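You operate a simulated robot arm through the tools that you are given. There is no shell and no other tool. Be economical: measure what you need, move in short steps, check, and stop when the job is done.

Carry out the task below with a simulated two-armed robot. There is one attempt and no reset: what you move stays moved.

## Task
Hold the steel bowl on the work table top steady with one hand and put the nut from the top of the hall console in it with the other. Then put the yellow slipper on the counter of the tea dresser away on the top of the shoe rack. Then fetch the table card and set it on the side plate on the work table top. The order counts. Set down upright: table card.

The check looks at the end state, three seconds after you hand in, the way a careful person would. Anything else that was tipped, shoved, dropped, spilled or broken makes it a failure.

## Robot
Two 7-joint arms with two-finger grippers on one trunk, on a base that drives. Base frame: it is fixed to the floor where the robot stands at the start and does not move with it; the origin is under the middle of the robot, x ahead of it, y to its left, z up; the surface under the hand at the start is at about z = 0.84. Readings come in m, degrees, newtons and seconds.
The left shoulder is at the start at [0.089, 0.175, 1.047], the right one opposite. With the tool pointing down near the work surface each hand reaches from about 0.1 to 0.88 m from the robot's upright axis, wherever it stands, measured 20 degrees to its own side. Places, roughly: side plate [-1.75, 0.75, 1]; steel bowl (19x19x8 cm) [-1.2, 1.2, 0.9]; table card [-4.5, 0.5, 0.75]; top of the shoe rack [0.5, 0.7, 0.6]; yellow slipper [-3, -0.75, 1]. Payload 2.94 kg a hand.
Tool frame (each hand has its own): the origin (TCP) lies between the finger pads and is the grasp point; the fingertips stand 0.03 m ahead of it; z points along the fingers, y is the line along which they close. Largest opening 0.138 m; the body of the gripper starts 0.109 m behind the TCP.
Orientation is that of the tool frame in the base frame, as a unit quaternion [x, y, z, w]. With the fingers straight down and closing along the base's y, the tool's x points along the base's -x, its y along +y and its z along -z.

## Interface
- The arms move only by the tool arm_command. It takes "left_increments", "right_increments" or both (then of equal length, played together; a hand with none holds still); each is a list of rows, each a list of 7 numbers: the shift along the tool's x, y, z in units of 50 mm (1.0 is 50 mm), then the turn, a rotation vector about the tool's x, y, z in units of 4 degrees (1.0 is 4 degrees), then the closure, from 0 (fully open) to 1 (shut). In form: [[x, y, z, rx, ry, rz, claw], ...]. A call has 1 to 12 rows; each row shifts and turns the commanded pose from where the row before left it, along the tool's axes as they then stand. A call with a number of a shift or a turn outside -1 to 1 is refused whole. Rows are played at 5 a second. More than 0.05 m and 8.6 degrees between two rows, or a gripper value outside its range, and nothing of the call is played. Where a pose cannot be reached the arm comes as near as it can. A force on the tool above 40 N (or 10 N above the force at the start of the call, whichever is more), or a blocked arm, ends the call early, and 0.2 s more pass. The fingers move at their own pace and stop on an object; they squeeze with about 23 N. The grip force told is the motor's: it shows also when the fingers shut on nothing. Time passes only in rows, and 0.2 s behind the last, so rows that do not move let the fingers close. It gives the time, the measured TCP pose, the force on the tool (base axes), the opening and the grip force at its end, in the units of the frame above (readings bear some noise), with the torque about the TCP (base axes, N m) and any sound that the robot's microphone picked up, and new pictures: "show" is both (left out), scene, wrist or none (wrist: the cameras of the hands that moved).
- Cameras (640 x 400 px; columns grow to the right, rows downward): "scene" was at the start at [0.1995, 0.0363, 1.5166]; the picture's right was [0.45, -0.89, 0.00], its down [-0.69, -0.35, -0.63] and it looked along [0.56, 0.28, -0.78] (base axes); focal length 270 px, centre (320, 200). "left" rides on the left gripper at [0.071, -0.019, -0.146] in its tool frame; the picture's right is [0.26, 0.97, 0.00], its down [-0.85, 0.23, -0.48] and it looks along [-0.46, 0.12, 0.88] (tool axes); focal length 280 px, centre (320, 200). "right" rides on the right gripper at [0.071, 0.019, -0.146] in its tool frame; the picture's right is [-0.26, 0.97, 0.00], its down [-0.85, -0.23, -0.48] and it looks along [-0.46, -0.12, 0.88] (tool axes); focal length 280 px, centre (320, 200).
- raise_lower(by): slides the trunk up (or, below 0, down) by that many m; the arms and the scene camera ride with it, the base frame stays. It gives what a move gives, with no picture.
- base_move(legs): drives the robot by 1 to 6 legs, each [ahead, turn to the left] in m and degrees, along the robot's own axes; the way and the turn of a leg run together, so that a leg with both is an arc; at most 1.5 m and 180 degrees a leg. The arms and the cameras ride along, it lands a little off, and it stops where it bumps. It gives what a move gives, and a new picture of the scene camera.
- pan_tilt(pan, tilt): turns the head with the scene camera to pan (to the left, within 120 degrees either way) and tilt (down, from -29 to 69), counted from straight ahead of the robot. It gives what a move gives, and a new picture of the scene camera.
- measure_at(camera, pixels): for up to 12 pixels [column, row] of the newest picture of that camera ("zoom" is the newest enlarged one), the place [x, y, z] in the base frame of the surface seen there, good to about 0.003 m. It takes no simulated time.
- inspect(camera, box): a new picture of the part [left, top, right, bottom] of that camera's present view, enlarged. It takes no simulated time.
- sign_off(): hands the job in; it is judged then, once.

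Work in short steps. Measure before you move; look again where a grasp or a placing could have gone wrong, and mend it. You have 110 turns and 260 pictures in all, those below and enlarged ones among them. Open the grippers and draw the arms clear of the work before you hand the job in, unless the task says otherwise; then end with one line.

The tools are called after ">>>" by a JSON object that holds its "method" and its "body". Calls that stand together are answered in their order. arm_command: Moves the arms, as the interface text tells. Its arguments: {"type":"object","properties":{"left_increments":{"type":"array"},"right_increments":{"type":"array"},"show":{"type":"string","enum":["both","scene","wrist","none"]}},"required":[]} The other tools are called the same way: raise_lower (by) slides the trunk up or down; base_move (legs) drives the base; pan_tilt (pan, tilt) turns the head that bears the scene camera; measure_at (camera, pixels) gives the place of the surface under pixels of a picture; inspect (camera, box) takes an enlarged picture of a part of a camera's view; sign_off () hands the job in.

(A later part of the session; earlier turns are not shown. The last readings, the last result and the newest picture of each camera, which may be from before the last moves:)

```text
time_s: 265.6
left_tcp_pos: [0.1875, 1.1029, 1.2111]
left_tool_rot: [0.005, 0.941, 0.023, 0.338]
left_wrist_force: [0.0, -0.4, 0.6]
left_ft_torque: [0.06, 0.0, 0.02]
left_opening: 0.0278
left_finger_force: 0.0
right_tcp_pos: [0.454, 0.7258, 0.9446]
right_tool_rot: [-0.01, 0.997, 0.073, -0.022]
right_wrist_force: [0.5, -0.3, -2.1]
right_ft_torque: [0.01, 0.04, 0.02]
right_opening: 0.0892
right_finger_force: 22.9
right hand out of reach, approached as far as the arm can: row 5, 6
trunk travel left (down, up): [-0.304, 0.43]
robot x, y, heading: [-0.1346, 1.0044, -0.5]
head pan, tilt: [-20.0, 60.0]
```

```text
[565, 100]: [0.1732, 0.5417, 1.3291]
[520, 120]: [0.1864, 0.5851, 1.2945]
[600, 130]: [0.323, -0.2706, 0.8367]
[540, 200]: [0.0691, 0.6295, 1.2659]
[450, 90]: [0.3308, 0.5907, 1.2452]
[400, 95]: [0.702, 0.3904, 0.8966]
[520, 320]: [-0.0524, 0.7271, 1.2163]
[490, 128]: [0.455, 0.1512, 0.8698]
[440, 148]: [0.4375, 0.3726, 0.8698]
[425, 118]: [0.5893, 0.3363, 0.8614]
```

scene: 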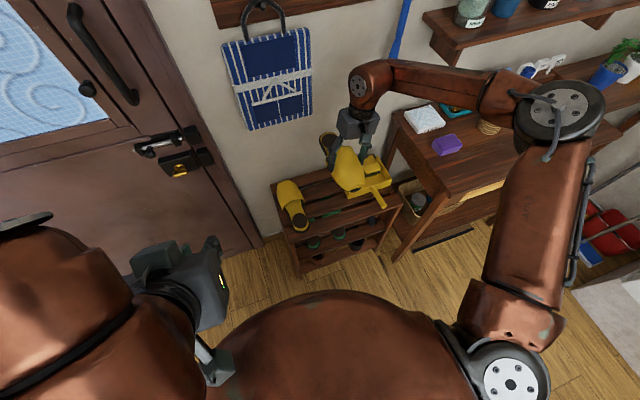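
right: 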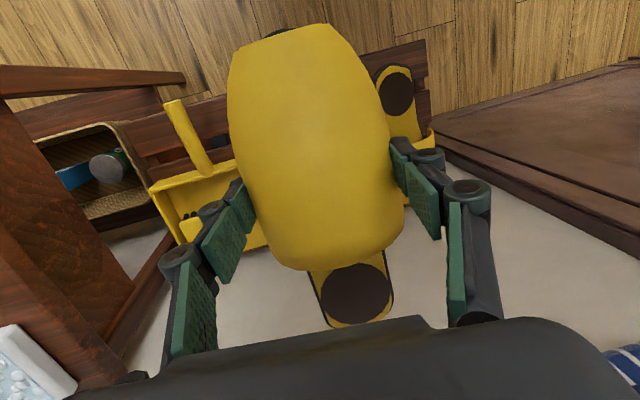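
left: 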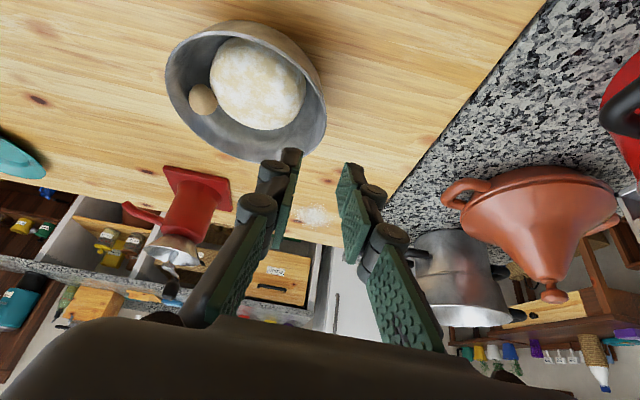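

Elbow clears. Nudge the base (5 cm, 3.3° left) to bring the slipper over the strip, then lower most of the way.

>>> {"method": "base_move", "body": {"legs": [[0.05, 3.3]]}}

>>> {"method": "raise_lower", "body": {"by": -0.22}}

>>> {"method": "inspect", "body": {"camera": "right", "box": [0, 0, 640, 400]}}

>>> {"method": "inspect", "body": {"camera": "scene", "box": [240, 100, 480, 250]}}

```text
time_s: 266.6
left_tcp_pos: [0.2161, 1.1219, 1.2144]
left_tool_rot: [-0.021, 0.938, 0.032, 0.345]
left_wrist_force: [-1.7, -0.9, 1.0]
left_ft_torque: [0.0, -0.12, 0.0]
left_opening: 0.0278
left_finger_force: 0.1
right_tcp_pos: [0.508, 0.7605, 0.954]
right_tool_rot: [-0.039, 0.997, 0.072, -0.016]
right_wrist_force: [-0.4, -0.1, 0.9]
right_ft_torque: [-0.01, -0.14, -0.02]
right_opening: 0.0892
right_finger_force: 22.8
trunk travel left (down, up): [-0.304, 0.43]
robot x, y, heading: [-0.0841, 1.0041, 2.8]
head pan, tilt: [-20.0, 60.0]
```

scene: 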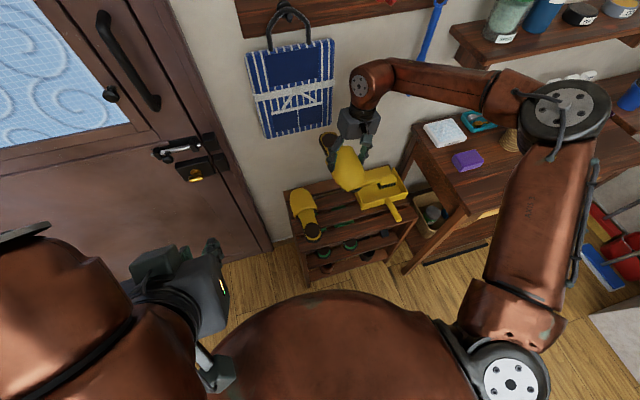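

```text
time_s: 268.9
left_tcp_pos: [0.2256, 1.1202, 0.9924]
left_tool_rot: [-0.021, 0.94, 0.031, 0.34]
left_wrist_force: [0.3, 0.0, 0.4]
left_ft_torque: [0.05, -0.05, -0.01]
left_opening: 0.0273
left_finger_force: 0.0
right_tcp_pos: [0.5127, 0.7614, 0.7278]
right_tool_rot: [-0.039, 0.996, 0.073, -0.02]
right_wrist_force: [-0.6, 0.4, -0.8]
right_ft_torque: [-0.01, 0.0, -0.02]
right_opening: 0.0892
right_finger_force: 22.9
trunk travel left (down, up): [-0.084, 0.65]
robot x, y, heading: [-0.0837, 1.0051, 2.8]
head pan, tilt: [-20.0, 60.0]
```

```text
1.00 times, centred on (320, 200) of right (not enlarged: the box is as wide or as high as the picture)
```

zoom: 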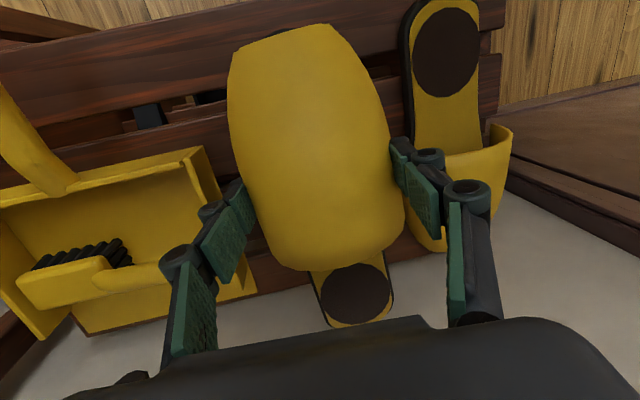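

```text
2.67 times, centred on (360, 175) of scene
```

zoom: 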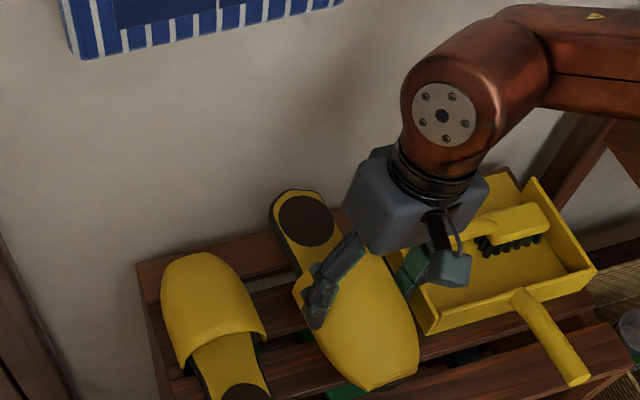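

Well between mate and dustpan. Lower 6.8 cm to touch down.

>>> {"method": "raise_lower", "body": {"by": -0.068}}

>>> {"method": "arm_command", "body": {"right_increments": [[0, 0, 0, 0, 0, 0, 1]], "show": "wrist"}}

```text
time_s: 270.0
left_tcp_pos: [0.2424, 1.1221, 0.9189]
left_tool_rot: [-0.021, 0.947, 0.029, 0.32]
left_wrist_force: [0.5, 0.6, -0.3]
left_ft_torque: [0.02, -0.03, -0.03]
left_opening: 0.0276
left_finger_force: 0.0
right_tcp_pos: [0.5162, 0.7608, 0.6609]
right_tool_rot: [-0.039, 0.996, 0.073, -0.021]
right_wrist_force: [0.6, 0.7, -1.4]
right_ft_torque: [-0.01, -0.01, 0.01]
right_opening: 0.0896
right_finger_force: 23.2
trunk travel left (down, up): [-0.016, 0.718]
robot x, y, heading: [-0.0851, 1.0037, 3.0]
head pan, tilt: [-20.0, 60.0]
```

```text
time_s: 270.4
left_tcp_pos: [0.2448, 1.1218, 0.9185]
left_tool_rot: [-0.021, 0.947, 0.028, 0.32]
left_wrist_force: [-0.2, 0.1, -0.5]
left_ft_torque: [0.02, 0.03, 0.01]
left_opening: 0.0276
left_finger_force: 0.0
right_tcp_pos: [0.5138, 0.7613, 0.6597]
right_tool_rot: [-0.039, 0.996, 0.072, -0.02]
right_wrist_force: [-0.8, -1.2, -0.9]
right_ft_torque: [0.01, 0.03, -0.02]
right_opening: 0.0894
right_finger_force: 22.6
trunk travel left (down, up): [-0.016, 0.718]
robot x, y, heading: [-0.0817, 1.0015, 2.7]
head pan, tilt: [-20.0, 60.0]
```

right: 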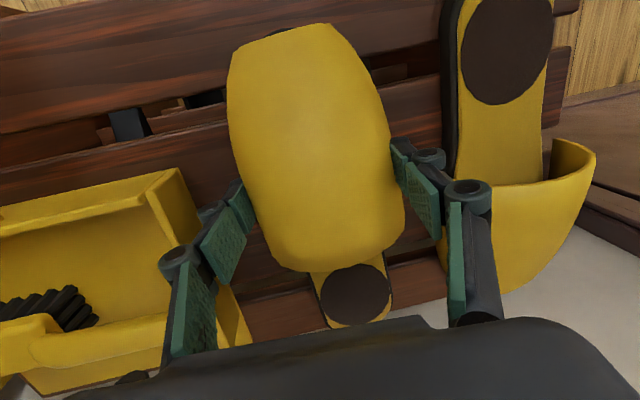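

No contact force yet; lower 4 mm more with the arm, then open gently.

>>> {"method": "arm_command", "body": {"right_increments": [[0, 0, 0.08, 0, 0, 0, 1], [0, 0, 0, 0, 0, 0, 0.34], [0, 0, 0, 0, 0, 0, 0.28], [0, 0, 0, 0, 0, 0, 0.25], [0, 0, 0, 0, 0, 0, 0.25]], "show": "wrist"}}

```text
time_s: 271.6
left_tcp_pos: [0.2437, 1.1228, 0.9183]
left_tool_rot: [-0.021, 0.947, 0.029, 0.32]
left_wrist_force: [0.5, 0.3, -0.2]
left_ft_torque: [0.0, -0.04, 0.05]
left_opening: 0.0275
left_finger_force: 0.1
right_tcp_pos: [0.5149, 0.7613, 0.6562]
right_tool_rot: [-0.039, 0.996, 0.071, -0.021]
right_wrist_force: [-0.3, -0.5, 0.9]
right_ft_torque: [-0.02, 0.02, -0.01]
right_opening: 0.1036
right_finger_force: 0.0
trunk travel left (down, up): [-0.016, 0.718]
robot x, y, heading: [-0.083, 1.0029, 2.6]
head pan, tilt: [-20.0, 60.0]
```

right: 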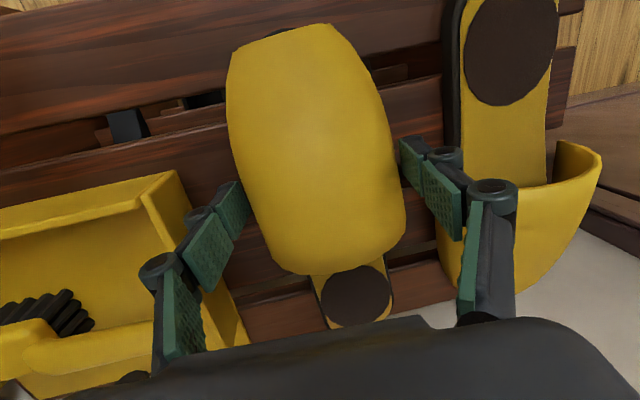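

Released. Raise the trunk straight up and check the rack.

>>> {"method": "raise_lower", "body": {"by": 0.5}}

>>> {"method": "inspect", "body": {"camera": "scene", "box": [240, 120, 480, 270]}}

```text
refused: 0.5 is not a number from -0.4 to 0.4
```

```text
2.67 times, centred on (360, 195) of scene
```

zoom: 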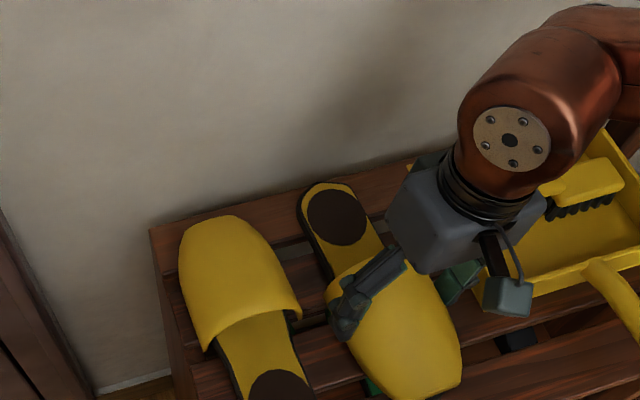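

The two slippers lie side by side on the rack. Raise fully, draw in the right hand, and drive back south.

>>> {"method": "raise_lower", "body": {"by": 0.4}}

>>> {"method": "arm_command", "body": {"right_increments": [[0.9, 0, 0, 0, 0, 0, 0.25], [0.9, 0, 0, 0, 0, 0, 0.25], [0.9, 0, 0, 0, 0, 0, 0.25], [0.9, 0, 0, 0, 0, 0, 0.25]], "show": "scene"}}

>>> {"method": "raise_lower", "body": {"by": 0.3}}

>>> {"method": "base_move", "body": {"legs": [[-0.04, 0], [0, -93], [0.93, 0], [0, -90], [1.5, 0]]}}

```text
time_s: 275.4
left_tcp_pos: [0.2454, 1.1237, 1.318]
left_tool_rot: [-0.021, 0.947, 0.028, 0.319]
left_wrist_force: [0.0, -0.2, 0.1]
left_ft_torque: [0.01, 0.04, 0.0]
left_opening: 0.0276
left_finger_force: 0.0
right_tcp_pos: [0.5007, 0.7603, 1.0919]
right_tool_rot: [-0.041, 0.996, 0.073, 0.012]
right_wrist_force: [0.4, 0.1, 0.2]
right_ft_torque: [-0.03, 0.01, -0.03]
right_opening: 0.1033
right_finger_force: 0.0
trunk travel left (down, up): [-0.416, 0.318]
robot x, y, heading: [-0.083, 1.005, 2.8]
head pan, tilt: [-20.0, 60.0]
```

```text
time_s: 276.4
left_tcp_pos: [0.2428, 1.1225, 1.3187]
left_tool_rot: [-0.021, 0.947, 0.028, 0.32]
left_wrist_force: [-0.1, -0.8, 0.0]
left_ft_torque: [0.0, -0.04, 0.02]
left_opening: 0.0275
left_finger_force: 0.0
right_tcp_pos: [0.3204, 0.7461, 1.087]
right_tool_rot: [-0.041, 0.996, 0.072, 0.013]
right_wrist_force: [-0.5, -0.2, -1.0]
right_ft_torque: [0.04, -0.03, 0.04]
right_opening: 0.1035
right_finger_force: 0.0
trunk travel left (down, up): [-0.416, 0.318]
robot x, y, heading: [-0.0816, 1.0044, 2.9]
head pan, tilt: [-20.0, 60.0]
```

scene: 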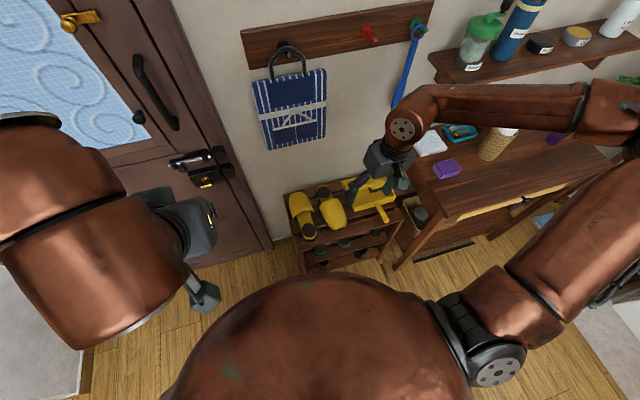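

```text
time_s: 279.4
left_tcp_pos: [0.2434, 1.1228, 1.6179]
left_tool_rot: [-0.022, 0.947, 0.029, 0.319]
left_wrist_force: [-1.4, 0.3, -0.2]
left_ft_torque: [0.0, 0.01, 0.05]
left_opening: 0.0275
left_finger_force: 0.0
right_tcp_pos: [0.3231, 0.7455, 1.3879]
right_tool_rot: [-0.04, 0.997, 0.072, 0.013]
right_wrist_force: [0.2, 1.6, -0.2]
right_ft_torque: [-0.03, 0.01, 0.0]
right_opening: 0.1034
right_finger_force: 0.1
trunk travel left (down, up): [-0.716, 0.018]
robot x, y, heading: [-0.083, 1.0044, 2.5]
head pan, tilt: [-20.0, 60.0]
```

```text
time_s: 299.5
left_tcp_pos: [-1.9591, -0.0597, 1.6181]
left_tool_rot: [0.947, 0.005, -0.32, 0.022]
left_wrist_force: [-0.9, -0.5, -1.2]
left_ft_torque: [0.04, 0.02, 0.02]
left_opening: 0.0277
left_finger_force: 0.0
right_tcp_pos: [-2.0234, 0.3213, 1.3879]
right_tool_rot: [0.997, 0.024, -0.014, 0.072]
right_wrist_force: [0.9, -0.2, 0.6]
right_ft_torque: [0.01, 0.01, -0.01]
right_opening: 0.1034
right_finger_force: 0.0
trunk travel left (down, up): [-0.716, 0.018]
robot x, y, heading: [-1.6264, 0.0483, -179.0]
head pan, tilt: [-20.0, 60.0]
```

scene: 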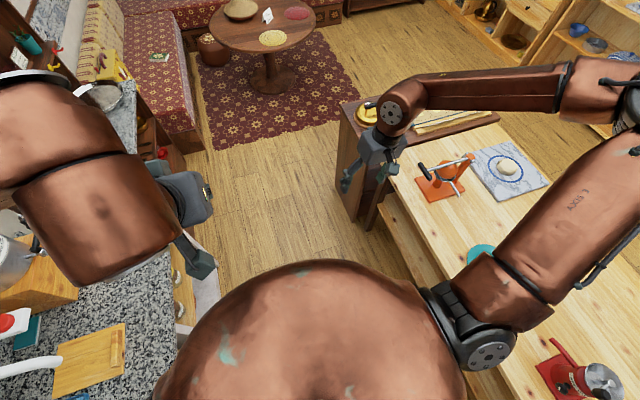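

Both slippers stand tidy on the rack. Continue west to x≈-3.1 and look at the round table.

>>> {"method": "base_move", "body": {"legs": [[1.4, -1]]}}

>>> {"method": "pan_tilt", "body": {"pan": -10, "tilt": 40}}

>>> {"method": "inspect", "body": {"camera": "scene", "box": [200, 80, 440, 230]}}

```text
time_s: 306.5
left_tcp_pos: [-3.3556, -0.0623, 1.6191]
left_tool_rot: [0.947, -0.004, -0.321, 0.018]
left_wrist_force: [-0.4, -0.8, 0.3]
left_ft_torque: [0.04, 0.01, -0.05]
left_opening: 0.0276
left_finger_force: 0.1
right_tcp_pos: [-3.4148, 0.3176, 1.3888]
right_tool_rot: [0.997, 0.015, -0.014, 0.072]
right_wrist_force: [0.3, 0.1, -0.2]
right_ft_torque: [0.01, -0.02, -0.01]
right_opening: 0.1037
right_finger_force: 0.2
trunk travel left (down, up): [-0.716, 0.018]
robot x, y, heading: [-3.0254, 0.04, 179.8]
head pan, tilt: [-20.0, 60.0]
```

scene: 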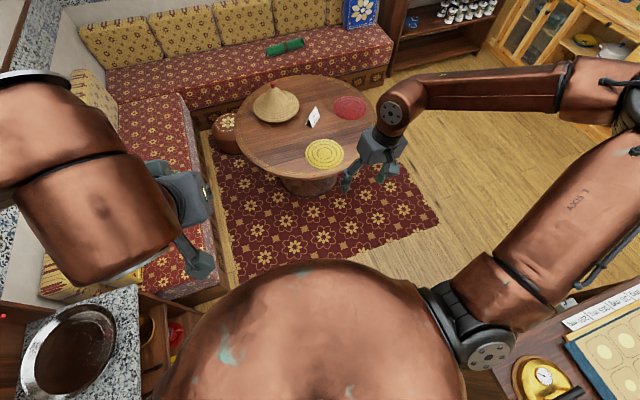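

```text
time_s: 307.3
left_tcp_pos: [-3.3562, -0.0617, 1.6175]
left_tool_rot: [0.947, -0.004, -0.32, 0.019]
left_wrist_force: [0.6, -0.2, -0.6]
left_ft_torque: [0.01, 0.02, -0.06]
left_opening: 0.0277
left_finger_force: 0.0
right_tcp_pos: [-3.4157, 0.3176, 1.3876]
right_tool_rot: [0.997, 0.016, -0.014, 0.072]
right_wrist_force: [0.3, 0.0, 0.3]
right_ft_torque: [0.01, 0.0, 0.01]
right_opening: 0.1032
right_finger_force: 0.0
trunk travel left (down, up): [-0.716, 0.018]
robot x, y, heading: [-3.0233, 0.0388, 180.0]
head pan, tilt: [-10.0, 40.0]
```

scene: 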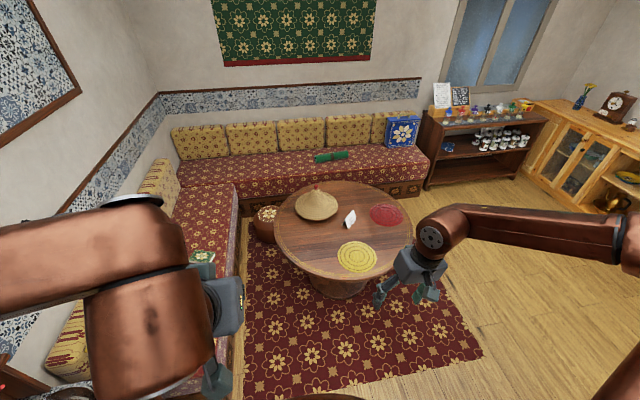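

```text
2.67 times, centred on (320, 155) of scene
```

zoom: 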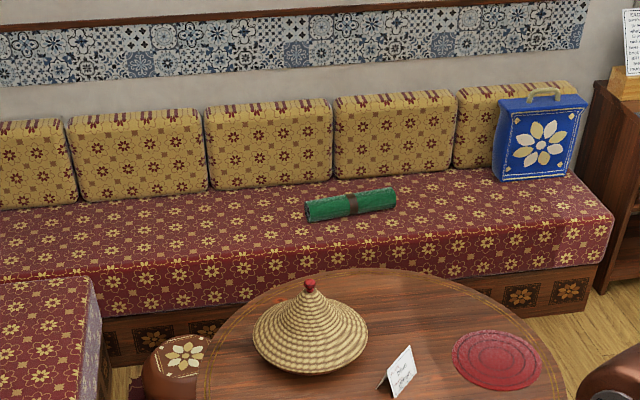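

>>> {"method": "measure_at", "body": {"camera": "scene", "pixels": [[278, 240], [410, 225], [340, 275], [340, 184], [350, 213], [346, 225], [349, 219], [317, 200], [386, 214], [357, 256], [352, 228], [330, 290]]}}

>>> {"method": "inspect", "body": {"camera": "scene", "box": [318, 195, 382, 235]}}

```text
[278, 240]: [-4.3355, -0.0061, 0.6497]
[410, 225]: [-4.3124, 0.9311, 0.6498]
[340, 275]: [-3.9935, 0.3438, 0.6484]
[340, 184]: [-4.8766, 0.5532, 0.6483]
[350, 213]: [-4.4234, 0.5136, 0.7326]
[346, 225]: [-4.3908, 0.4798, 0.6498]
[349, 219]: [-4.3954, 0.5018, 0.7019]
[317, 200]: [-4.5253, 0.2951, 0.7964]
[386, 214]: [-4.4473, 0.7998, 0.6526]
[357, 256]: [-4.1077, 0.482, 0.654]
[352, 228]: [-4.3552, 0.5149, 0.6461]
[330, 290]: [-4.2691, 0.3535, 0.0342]
```

```text
10.00 times, centred on (350, 215) of scene
```

zoom: 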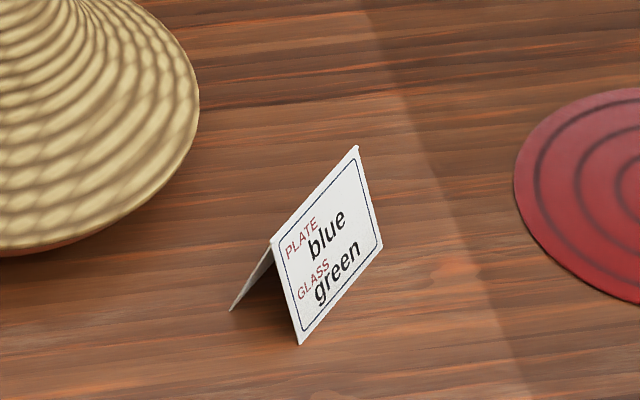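

Table centre ≈(-4.43,0.46), r≈0.45; the tent card is near the centre. Measure its ridge and feet.

>>> {"method": "measure_at", "body": {"camera": "zoom", "pixels": [[277, 243], [352, 155], [298, 340], [380, 248], [235, 305], [320, 250], [300, 220], [268, 262], [340, 300]]}}

```text
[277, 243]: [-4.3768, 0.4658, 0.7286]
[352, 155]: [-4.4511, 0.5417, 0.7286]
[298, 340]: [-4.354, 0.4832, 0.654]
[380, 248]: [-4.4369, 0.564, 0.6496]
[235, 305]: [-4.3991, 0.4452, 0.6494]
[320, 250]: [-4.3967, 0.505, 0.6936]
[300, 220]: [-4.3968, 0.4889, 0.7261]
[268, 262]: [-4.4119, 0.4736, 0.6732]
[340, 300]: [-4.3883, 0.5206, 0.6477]
```

The card's ridge runs along 134°, length 0.106 m; I will grip its two ends with the right hand yawed 44° left, tilted 30° (the proven nut pose), from the east side. Drive to (-3.5,0.40) heading 180 and set the tool.

>>> {"method": "base_move", "body": {"legs": [[0, -60], [0.42, 0], [0, 60], [0.25, 0]]}}

>>> {"method": "arm_command", "body": {"right_increments": [[0, 0, 0, 1, 0, 0, 0], [0, 0, 0, 1, 0, 0, 0], [0, 0, 0, 0, 0, -1, 0], [0, 0, 0, 0, 0, -1, 0], [0, 0, 0, 0, 0, -1, 0], [0, 0, 0, 0, 0, -1, 0], [0, 0, 0, 0, 0, -1, 0], [0, 0, 0, 0, 0, -1, 0], [0, 0, 0, 0, 0, -1, 0], [0, 0, 0, 0, 0, -1, 0], [0, 0, 0, 0, 0, -1, 0], [0, 0, 0, 0, 0, -1, 0]], "show": "none"}}

>>> {"method": "arm_command", "body": {"right_increments": [[0, 0, 0, 0, 0, -1, 0], [0, 0, 0, 0, -1, 0, 0], [0, 0, 0, 0, -1, 0, 0], [0, 0, 0, 0, -1, 0, 0], [0, 0, 0, 0, -1, 0, 0], [0, 0, 0, 0, -1, 0, 0], [0, 0, 0, 0, -1, 0, 0], [0, 0, 0, 0, -1, 0, 0], [0, 0, 0, 0, -0.5, 0, 0]], "show": "scene"}}

```text
time_s: 316.6
left_tcp_pos: [-3.8135, 0.3098, 1.619]
left_tool_rot: [0.947, -0.009, -0.321, 0.017]
left_wrist_force: [0.6, -0.7, 0.4]
left_ft_torque: [0.01, -0.03, 0.03]
left_opening: 0.0273
left_finger_force: 0.2
right_tcp_pos: [-3.869, 0.6904, 1.3879]
right_tool_rot: [0.997, 0.01, -0.015, 0.072]
right_wrist_force: [-0.2, -0.5, -0.3]
right_ft_torque: [-0.01, 0.0, 0.0]
right_opening: 0.1037
right_finger_force: 0.1
trunk travel left (down, up): [-0.716, 0.018]
robot x, y, heading: [-3.4783, 0.4067, 179.3]
head pan, tilt: [-10.0, 40.0]
```

scene: 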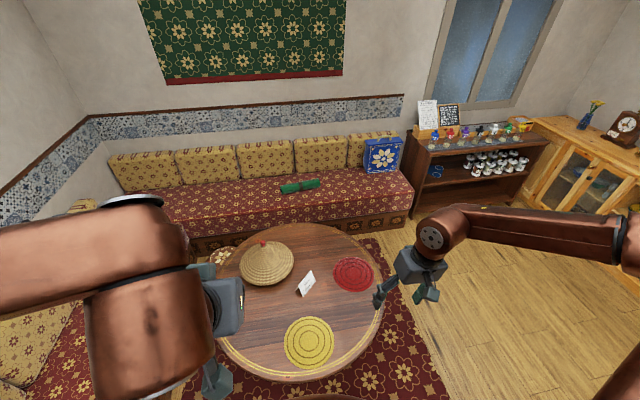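

```text
time_s: 319.2
left_tcp_pos: [-3.8137, 0.3084, 1.6177]
left_tool_rot: [0.947, -0.009, -0.321, 0.017]
left_wrist_force: [1.1, -1.2, -0.3]
left_ft_torque: [0.02, 0.05, 0.0]
left_opening: 0.0275
left_finger_force: 0.0
right_tcp_pos: [-3.8569, 0.6726, 1.3858]
right_tool_rot: [0.938, 0.347, -0.017, -0.008]
right_wrist_force: [-0.4, 0.6, 0.7]
right_ft_torque: [0.01, 0.02, -0.04]
right_opening: 0.1384
right_finger_force: 0.1
right hand out of reach, approached as far as the arm can: row 12
trunk travel left (down, up): [-0.716, 0.018]
robot x, y, heading: [-3.483, 0.4063, 179.4]
head pan, tilt: [-10.0, 40.0]
```

```text
time_s: 321.2
left_tcp_pos: [-3.814, 0.3096, 1.6188]
left_tool_rot: [0.947, -0.008, -0.321, 0.019]
left_wrist_force: [-0.1, 0.0, -0.5]
left_ft_torque: [-0.06, -0.01, -0.02]
left_opening: 0.0275
left_finger_force: 0.0
right_tcp_pos: [-3.8345, 0.6309, 1.3763]
right_tool_rot: [0.889, 0.369, -0.255, 0.093]
right_wrist_force: [-0.7, 0.5, 0.5]
right_ft_torque: [-0.03, 0.02, 0.0]
right_opening: 0.1381
right_finger_force: 0.0
right hand out of reach, approached as far as the arm can: row 1, 2, 3, 4, 5, 6, 7, 8
trunk travel left (down, up): [-0.716, 0.018]
robot x, y, heading: [-3.4811, 0.4084, 179.2]
head pan, tilt: [-10.0, 40.0]
```

scene: 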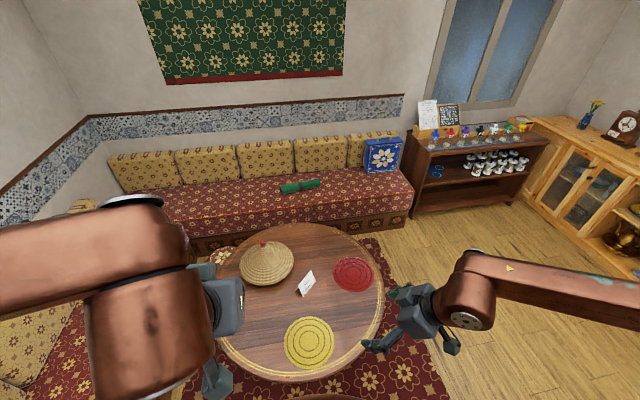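

Orientation achieved (closing axis along the ridge). Shift the base to about (-3.75,0.30), then lower the trunk in two steps.

>>> {"method": "base_move", "body": {"legs": [[0, 22], [0.29, 0], [0, -21]]}}

>>> {"method": "raise_lower", "body": {"by": -0.4}}

>>> {"method": "raise_lower", "body": {"by": -0.15}}

>>> {"method": "pan_tilt", "body": {"pan": -10, "tilt": 50}}

```text
time_s: 325.5
left_tcp_pos: [-4.0794, 0.1973, 1.6179]
left_tool_rot: [0.947, 0.002, -0.32, 0.021]
left_wrist_force: [-0.9, -0.1, 0.6]
left_ft_torque: [0.01, -0.01, -0.05]
left_opening: 0.0277
left_finger_force: 0.0
right_tcp_pos: [-4.1071, 0.5191, 1.3775]
right_tool_rot: [0.885, 0.379, -0.253, 0.096]
right_wrist_force: [-0.6, 0.9, -1.0]
right_ft_torque: [-0.03, -0.01, 0.01]
right_opening: 0.1378
right_finger_force: 0.0
trunk travel left (down, up): [-0.716, 0.018]
robot x, y, heading: [-3.7478, 0.3015, -179.7]
head pan, tilt: [-10.0, 40.0]
```

scene: 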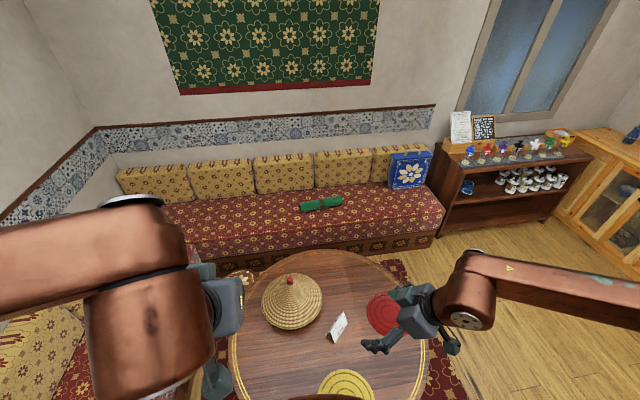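

```text
time_s: 329.3
left_tcp_pos: [-4.0806, 0.1967, 1.2183]
left_tool_rot: [0.947, 0.002, -0.321, 0.022]
left_wrist_force: [-0.2, -0.4, 0.2]
left_ft_torque: [-0.04, -0.01, 0.02]
left_opening: 0.0277
left_finger_force: 0.0
right_tcp_pos: [-4.1076, 0.5178, 0.9766]
right_tool_rot: [0.885, 0.38, -0.253, 0.096]
right_wrist_force: [-0.3, -0.1, -0.7]
right_ft_torque: [-0.04, -0.01, 0.01]
right_opening: 0.1381
right_finger_force: 0.0
trunk travel left (down, up): [-0.316, 0.418]
robot x, y, heading: [-3.7503, 0.3013, -179.6]
head pan, tilt: [-10.0, 40.0]
```

```text
time_s: 331.1
left_tcp_pos: [-4.0818, 0.1978, 1.0683]
left_tool_rot: [0.947, 0.001, -0.32, 0.02]
left_wrist_force: [0.4, -0.4, -0.4]
left_ft_torque: [-0.02, -0.01, 0.02]
left_opening: 0.0277
left_finger_force: 0.0
right_tcp_pos: [-4.1274, 0.5182, 0.793]
right_tool_rot: [0.898, 0.373, -0.201, 0.118]
right_wrist_force: [0.9, -0.4, -0.2]
right_ft_torque: [0.04, -0.01, -0.01]
right_opening: 0.1379
right_finger_force: 0.1
trunk travel left (down, up): [-0.166, 0.568]
robot x, y, heading: [-3.7506, 0.3024, -179.6]
head pan, tilt: [-10.0, 40.0]
```

```text
time_s: 331.8
left_tcp_pos: [-4.0816, 0.1976, 1.069]
left_tool_rot: [0.947, 0.001, -0.321, 0.022]
left_wrist_force: [-0.3, -0.3, 0.0]
left_ft_torque: [-0.08, 0.02, -0.01]
left_opening: 0.0275
left_finger_force: 0.1
right_tcp_pos: [-4.128, 0.5186, 0.7919]
right_tool_rot: [0.898, 0.373, -0.202, 0.118]
right_wrist_force: [0.2, -0.2, 1.1]
right_ft_torque: [0.02, -0.02, -0.04]
right_opening: 0.1381
right_finger_force: 0.0
trunk travel left (down, up): [-0.166, 0.568]
robot x, y, heading: [-3.7503, 0.2998, -179.5]
head pan, tilt: [-10.0, 50.0]
```

scene: 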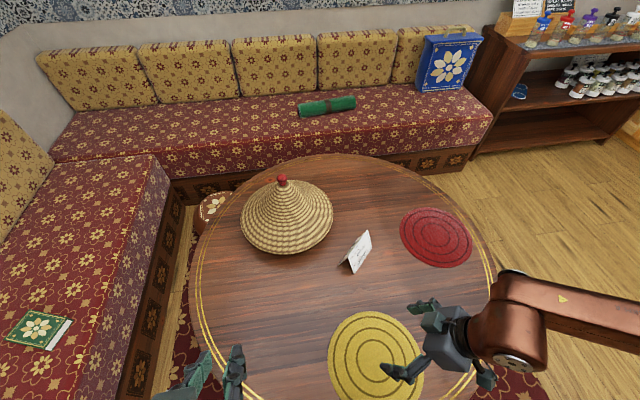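

Reachable orientation is kept (tilt 27°). Move to the pre-grasp point 10 cm back from the card along the tool axis.

>>> {"method": "arm_command", "body": {"right_increments": [[-0.497, -0.67, 0.228, 0, 0, 0, 0], [-0.497, -0.67, 0.228, 0, 0, 0, 0], [-0.497, -0.67, 0.228, 0, 0, 0, 0], [-0.497, -0.67, 0.228, 0, 0, 0, 0], [-0.497, -0.67, 0.228, 0, 0, 0, 0], [-0.497, -0.67, 0.228, 0, 0, 0, 0]], "show": "both"}}

```text
time_s: 333.2
left_tcp_pos: [-4.0817, 0.1968, 1.0677]
left_tool_rot: [0.947, 0.001, -0.32, 0.021]
left_wrist_force: [-0.5, 0.2, 0.5]
left_ft_torque: [-0.02, 0.02, -0.01]
left_opening: 0.0275
left_finger_force: 0.1
right_tcp_pos: [-4.3278, 0.4531, 0.7689]
right_tool_rot: [0.901, 0.368, -0.203, 0.112]
right_wrist_force: [0.2, -0.6, 0.4]
right_ft_torque: [0.01, -0.02, 0.04]
right_opening: 0.1377
right_finger_force: 0.0
right hand out of reach, approached as far as the arm can: row 1, 2, 3, 4, 5, 6
trunk travel left (down, up): [-0.166, 0.568]
robot x, y, heading: [-3.7515, 0.3026, -179.5]
head pan, tilt: [-10.0, 50.0]
```

scene: 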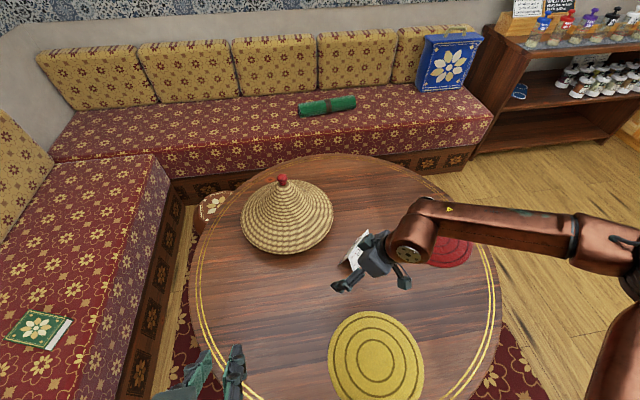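
right: 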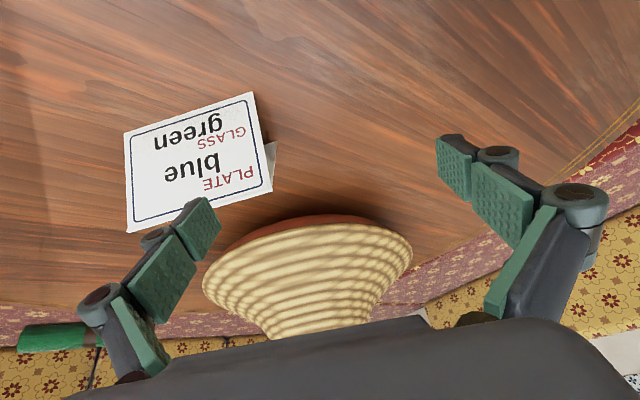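

The wrist is at its yaw limit again, so rotate the base instead: back off, raise, and come in at heading ≈195° from (-3.78,0.52), then turn the tool 15° back.

>>> {"method": "raise_lower", "body": {"by": 0.2}}

>>> {"method": "base_move", "body": {"legs": [[-0.15, 0], [0, -90], [0.27, 0], [0, 105], [0.16, 0]]}}

>>> {"method": "arm_command", "body": {"right_increments": [[0, 0, 0, 0.45, 0, 0.84, 0], [0, 0, 0, 0.45, 0, 0.84, 0], [0, 0, 0, 0.45, 0, 0.84, 0], [0, 0, 0, 0.4, 0, 0.8, 0]], "show": "both"}}

```text
time_s: 335.4
left_tcp_pos: [-4.0815, 0.1972, 1.2685]
left_tool_rot: [0.947, 0.001, -0.32, 0.021]
left_wrist_force: [-0.2, 0.0, 0.2]
left_ft_torque: [0.02, -0.01, 0.0]
left_opening: 0.0276
left_finger_force: 0.0
right_tcp_pos: [-4.2939, 0.4533, 1.0604]
right_tool_rot: [0.878, 0.376, -0.285, 0.078]
right_wrist_force: [-0.1, 0.4, -0.5]
right_ft_torque: [-0.01, -0.02, 0.02]
right_opening: 0.1382
right_finger_force: 0.1
trunk travel left (down, up): [-0.366, 0.368]
robot x, y, heading: [-3.7501, 0.3033, -179.7]
head pan, tilt: [-10.0, 50.0]
```

```text
time_s: 347.5
left_tcp_pos: [-4.0498, 0.3289, 1.2676]
left_tool_rot: [0.937, 0.139, -0.313, 0.067]
left_wrist_force: [-0.8, -0.6, 0.4]
left_ft_torque: [0.03, -0.05, -0.03]
left_opening: 0.0276
left_finger_force: 0.0
right_tcp_pos: [-4.3285, 0.5126, 1.0598]
right_tool_rot: [0.814, 0.501, -0.27, 0.12]
right_wrist_force: [-0.5, 0.0, -0.7]
right_ft_torque: [0.05, 0.0, 0.01]
right_opening: 0.1381
right_finger_force: 0.1
trunk travel left (down, up): [-0.366, 0.368]
robot x, y, heading: [-3.7618, 0.5218, -163.1]
head pan, tilt: [-10.0, 50.0]
```

scene: 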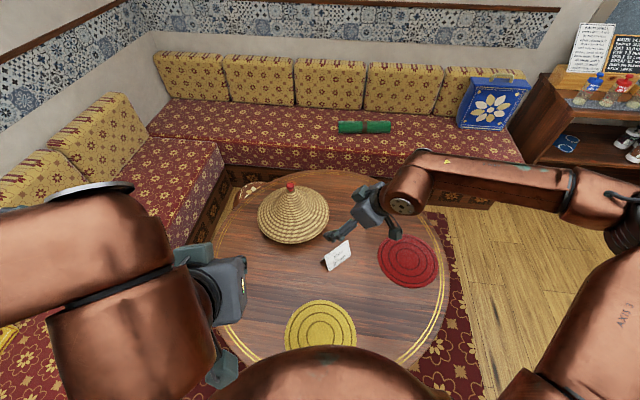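

```text
time_s: 348.5
left_tcp_pos: [-4.0484, 0.3282, 1.2691]
left_tool_rot: [0.937, 0.139, -0.314, 0.068]
left_wrist_force: [-0.7, -0.6, -0.9]
left_ft_torque: [-0.03, -0.02, -0.01]
left_opening: 0.0276
left_finger_force: 0.1
right_tcp_pos: [-4.3254, 0.513, 1.0603]
right_tool_rot: [0.872, 0.385, -0.285, 0.099]
right_wrist_force: [0.1, -0.1, -0.2]
right_ft_torque: [-0.01, -0.03, -0.02]
right_opening: 0.1382
right_finger_force: 0.0
trunk travel left (down, up): [-0.366, 0.368]
robot x, y, heading: [-3.7607, 0.5265, -162.6]
head pan, tilt: [-10.0, 50.0]
```

scene: 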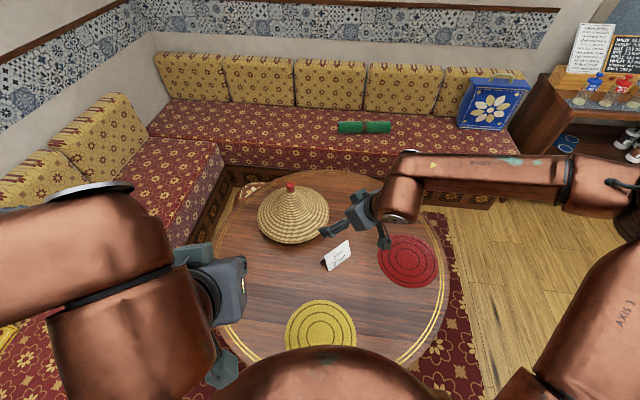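
right: 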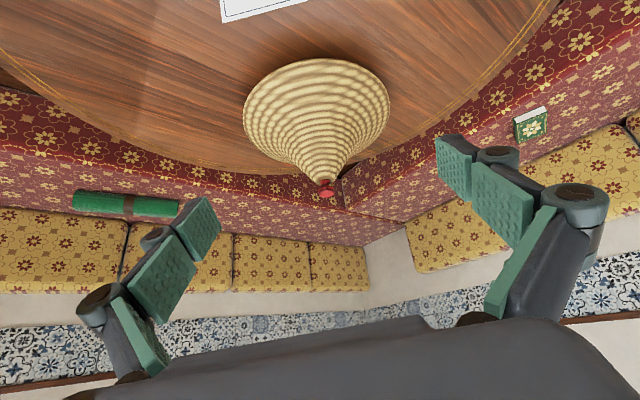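

Orientation now matches (closing axis ≈137°). Lower the trunk 0.25 m and go to the pre-grasp point.

>>> {"method": "raise_lower", "body": {"by": -0.25}}

>>> {"method": "arm_command", "body": {"right_increments": [[0.17, -0.525, 0.29, 0, 0, 0, 0], [0.17, -0.525, 0.29, 0, 0, 0, 0], [0, 0, 0, 0, 0, 0, 0]], "show": "both"}}

```text
time_s: 351.1
left_tcp_pos: [-4.0468, 0.3303, 1.0187]
left_tool_rot: [0.937, 0.139, -0.314, 0.067]
left_wrist_force: [-0.2, 0.1, 0.0]
left_ft_torque: [0.0, 0.0, 0.0]
left_opening: 0.0277
left_finger_force: 0.0
right_tcp_pos: [-4.3258, 0.5128, 0.8125]
right_tool_rot: [0.872, 0.385, -0.286, 0.099]
right_wrist_force: [-0.5, -0.2, 0.9]
right_ft_torque: [-0.01, 0.0, 0.0]
right_opening: 0.1378
right_finger_force: 0.0
trunk travel left (down, up): [-0.116, 0.618]
robot x, y, heading: [-3.7622, 0.5276, -163.0]
head pan, tilt: [-10.0, 50.0]
```

```text
time_s: 351.9
left_tcp_pos: [-4.0466, 0.3298, 1.0181]
left_tool_rot: [0.937, 0.139, -0.314, 0.067]
left_wrist_force: [-0.4, 0.0, 0.5]
left_ft_torque: [0.0, -0.03, 0.06]
left_opening: 0.0275
left_finger_force: 0.0
right_tcp_pos: [-4.3682, 0.5483, 0.7816]
right_tool_rot: [0.872, 0.385, -0.285, 0.099]
right_wrist_force: [-0.1, -0.7, -0.2]
right_ft_torque: [0.05, -0.02, 0.03]
right_opening: 0.1378
right_finger_force: 0.1
trunk travel left (down, up): [-0.116, 0.618]
robot x, y, heading: [-3.7613, 0.5219, -163.0]
head pan, tilt: [-10.0, 50.0]
```

scene: 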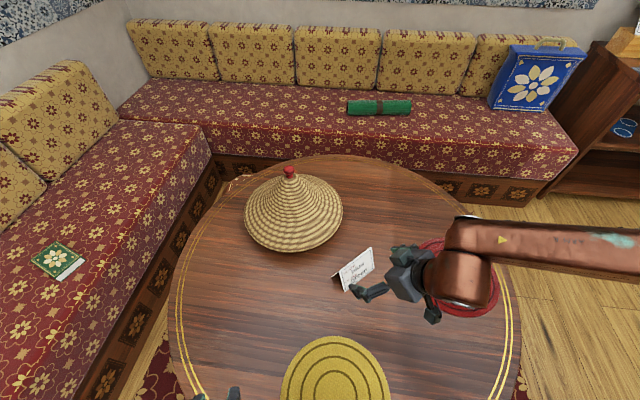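
right: 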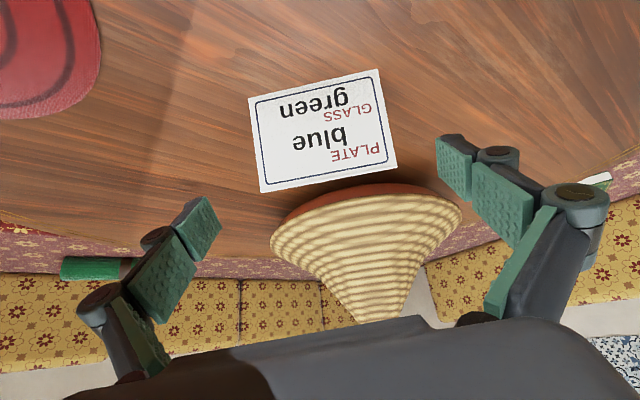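

Card is centred between the fingers. Advance 10 cm along the tool axis.

>>> {"method": "arm_command", "body": {"right_increments": [[0, 0, 0.5, 0, 0, 0, 0], [0, 0, 0.5, 0, 0, 0, 0], [0, 0, 0.5, 0, 0, 0, 0], [0, 0, 0.5, 0, 0, 0, 0], [0, 0, 0, 0, 0, 0, 0]], "show": "wrist"}}

```text
time_s: 353.1
left_tcp_pos: [-4.0476, 0.3296, 1.0182]
left_tool_rot: [0.937, 0.139, -0.314, 0.067]
left_wrist_force: [0.0, -0.7, -0.2]
left_ft_torque: [0.01, 0.03, 0.01]
left_opening: 0.0274
left_finger_force: 0.1
right_tcp_pos: [-4.4107, 0.5087, 0.6982]
right_tool_rot: [0.872, 0.385, -0.286, 0.099]
right_wrist_force: [1.0, -0.6, 0.5]
right_ft_torque: [0.02, -0.02, 0.03]
right_opening: 0.1381
right_finger_force: 0.0
trunk travel left (down, up): [-0.116, 0.618]
robot x, y, heading: [-3.7583, 0.528, -162.8]
head pan, tilt: [-10.0, 50.0]
```

right: 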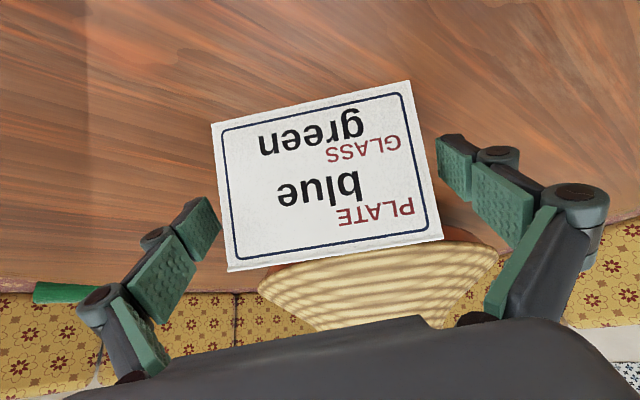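

Fingers straddle the card's ends at mid-height. Close gently.

>>> {"method": "arm_command", "body": {"right_increments": [[0, 0, 0, 0, 0, 0, 0.1], [0, 0, 0, 0, 0, 0, 0.16], [0, 0, 0, 0, 0, 0, 0.22], [0, 0, 0, 0, 0, 0, 0.28], [0, 0, 0, 0, 0, 0, 0.4], [0, 0, 0, 0, 0, 0, 0.6], [0, 0, 0, 0, 0, 0, 0.6]], "show": "both"}}

```text
time_s: 354.7
left_tcp_pos: [-4.0469, 0.3295, 1.0181]
left_tool_rot: [0.937, 0.139, -0.314, 0.067]
left_wrist_force: [-0.7, 0.0, 0.7]
left_ft_torque: [-0.01, -0.02, 0.0]
left_opening: 0.0275
left_finger_force: 0.1
right_tcp_pos: [-4.4105, 0.5089, 0.6993]
right_tool_rot: [0.872, 0.385, -0.286, 0.1]
right_wrist_force: [0.9, -0.8, 4.5]
right_ft_torque: [-0.18, -0.17, 0.01]
right_opening: 0.1199
right_finger_force: 23.2
trunk travel left (down, up): [-0.116, 0.618]
robot x, y, heading: [-3.7584, 0.529, -162.5]
head pan, tilt: [-10.0, 50.0]
```

scene: 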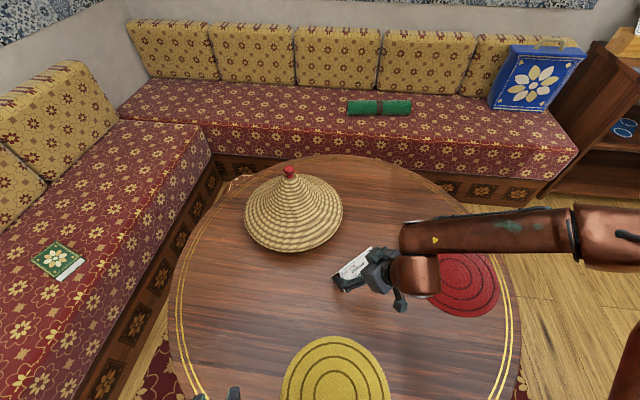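
right: 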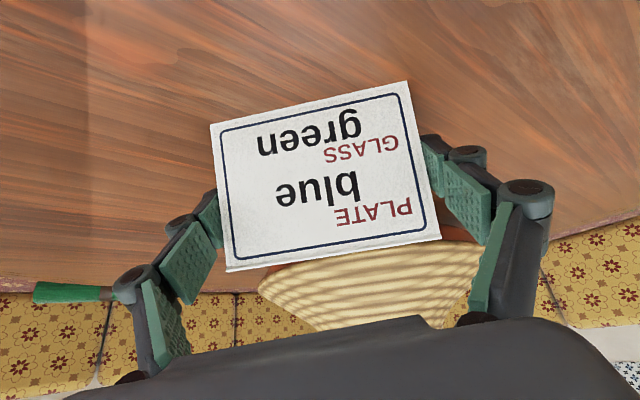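

Card gripped at 120 mm, still square. Lift by the trunk and check.

>>> {"method": "raise_lower", "body": {"by": 0.1}}

>>> {"method": "arm_command", "body": {"right_increments": [[0, 0, 0, 0, 0, 0, 0.6]], "show": "both"}}

```text
time_s: 356.0
left_tcp_pos: [-4.0484, 0.329, 1.1183]
left_tool_rot: [0.937, 0.139, -0.313, 0.068]
left_wrist_force: [0.2, 0.5, -0.6]
left_ft_torque: [-0.02, -0.05, 0.01]
left_opening: 0.0275
left_finger_force: 0.1
right_tcp_pos: [-4.4106, 0.5098, 0.7986]
right_tool_rot: [0.872, 0.386, -0.284, 0.1]
right_wrist_force: [0.1, 0.5, -0.9]
right_ft_torque: [0.0, -0.02, 0.02]
right_opening: 0.1195
right_finger_force: 23.1
trunk travel left (down, up): [-0.216, 0.518]
robot x, y, heading: [-3.7572, 0.5233, -163.0]
head pan, tilt: [-10.0, 50.0]
```

```text
time_s: 356.4
left_tcp_pos: [-4.0483, 0.3293, 1.1191]
left_tool_rot: [0.937, 0.138, -0.314, 0.067]
left_wrist_force: [-0.4, -1.0, -0.4]
left_ft_torque: [0.0, 0.01, 0.0]
left_opening: 0.0276
left_finger_force: 0.1
right_tcp_pos: [-4.4098, 0.5081, 0.7969]
right_tool_rot: [0.872, 0.385, -0.285, 0.099]
right_wrist_force: [0.1, -0.2, 0.2]
right_ft_torque: [-0.01, -0.04, 0.0]
right_opening: 0.1193
right_finger_force: 23.3
trunk travel left (down, up): [-0.216, 0.518]
robot x, y, heading: [-3.758, 0.5251, -163.0]
head pan, tilt: [-10.0, 50.0]
```

scene: 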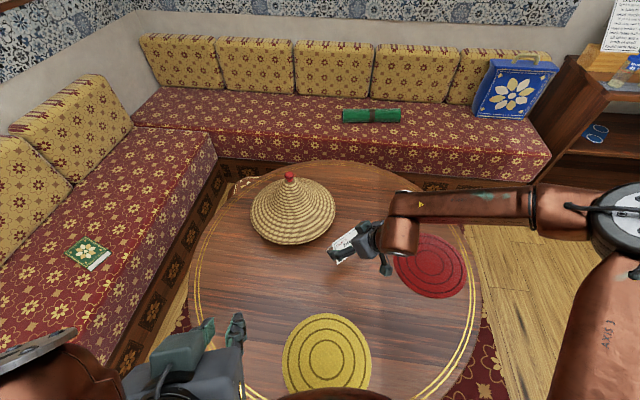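
right: 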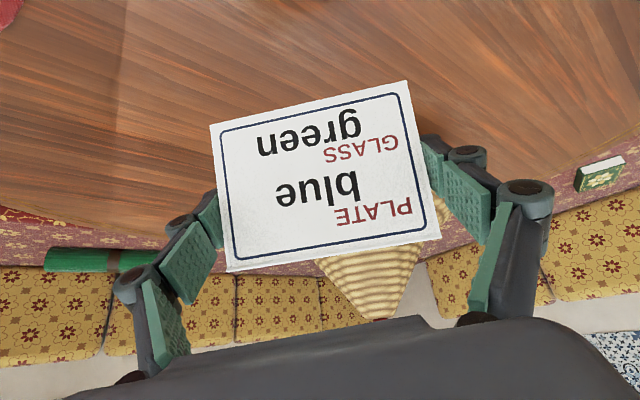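

Card held upright. Raise, back away, and drive via the aisle toward the plate (arm kept fixed: card rides at 0.63 m ahead, 0.17 m right).

>>> {"method": "raise_lower", "body": {"by": 0.35}}

>>> {"method": "base_move", "body": {"legs": [[-0.35, 0], [0, 102], [0.66, 0], [0, 61], [1.14, 0]]}}

>>> {"method": "pan_tilt", "body": {"pan": 60, "tilt": 45}}

```text
time_s: 359.8
left_tcp_pos: [-4.0477, 0.3303, 1.4689]
left_tool_rot: [0.937, 0.139, -0.313, 0.068]
left_wrist_force: [0.3, -0.1, -0.7]
left_ft_torque: [0.02, 0.02, 0.01]
left_opening: 0.0275
left_finger_force: 0.1
right_tcp_pos: [-4.3884, 0.5161, 1.2318]
right_tool_rot: [0.848, 0.385, -0.352, 0.092]
right_wrist_force: [-0.3, -0.5, -0.5]
right_ft_torque: [-0.03, -0.02, -0.02]
right_opening: 0.1195
right_finger_force: 23.1
trunk travel left (down, up): [-0.566, 0.168]
robot x, y, heading: [-3.7556, 0.5218, -162.9]
head pan, tilt: [-10.0, 50.0]
```

```text
time_s: 377.7
left_tcp_pos: [-1.6309, 0.1344, 1.4688]
left_tool_rot: [0.006, 0.947, 0.019, 0.32]
left_wrist_force: [0.4, 0.4, 0.1]
left_ft_torque: [0.01, 0.02, 0.03]
left_opening: 0.0274
left_finger_force: 0.1
right_tcp_pos: [-1.3633, -0.1456, 1.2313]
right_tool_rot: [-0.25, 0.897, 0.036, 0.362]
right_wrist_force: [0.5, -0.8, 0.0]
right_ft_torque: [-0.03, -0.03, 0.03]
right_opening: 0.1187
right_finger_force: 22.7
trunk travel left (down, up): [-0.566, 0.168]
robot x, y, heading: [-1.964, 0.0349, -0.7]
head pan, tilt: [-10.0, 50.0]
```

scene: 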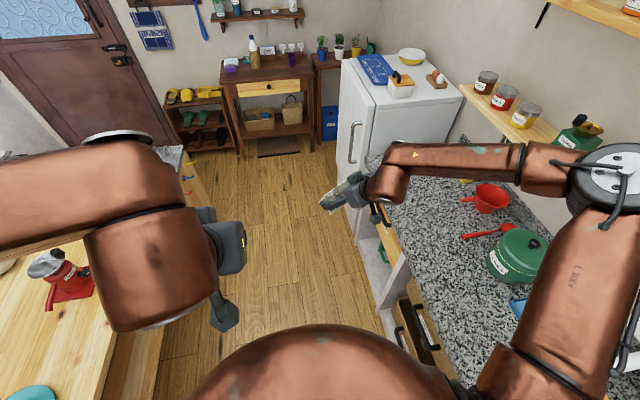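

```text
time_s: 379.1
left_tcp_pos: [-1.6302, 0.1345, 1.4694]
left_tool_rot: [0.007, 0.947, 0.018, 0.321]
left_wrist_force: [0.6, 0.8, 0.2]
left_ft_torque: [0.0, 0.0, 0.01]
left_opening: 0.0275
left_finger_force: 0.0
right_tcp_pos: [-1.3633, -0.145, 1.2313]
right_tool_rot: [-0.25, 0.897, 0.036, 0.363]
right_wrist_force: [-0.6, -0.6, 0.0]
right_ft_torque: [-0.01, 0.05, -0.01]
right_opening: 0.1188
right_finger_force: 23.0
trunk travel left (down, up): [-0.566, 0.168]
robot x, y, heading: [-1.963, 0.0367, -0.8]
head pan, tilt: [60.0, 45.0]
```

scene: 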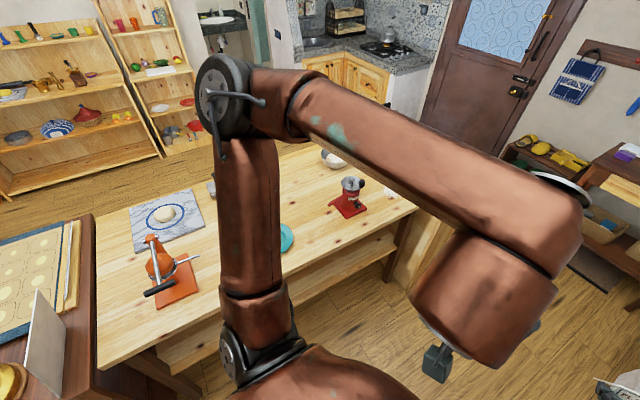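

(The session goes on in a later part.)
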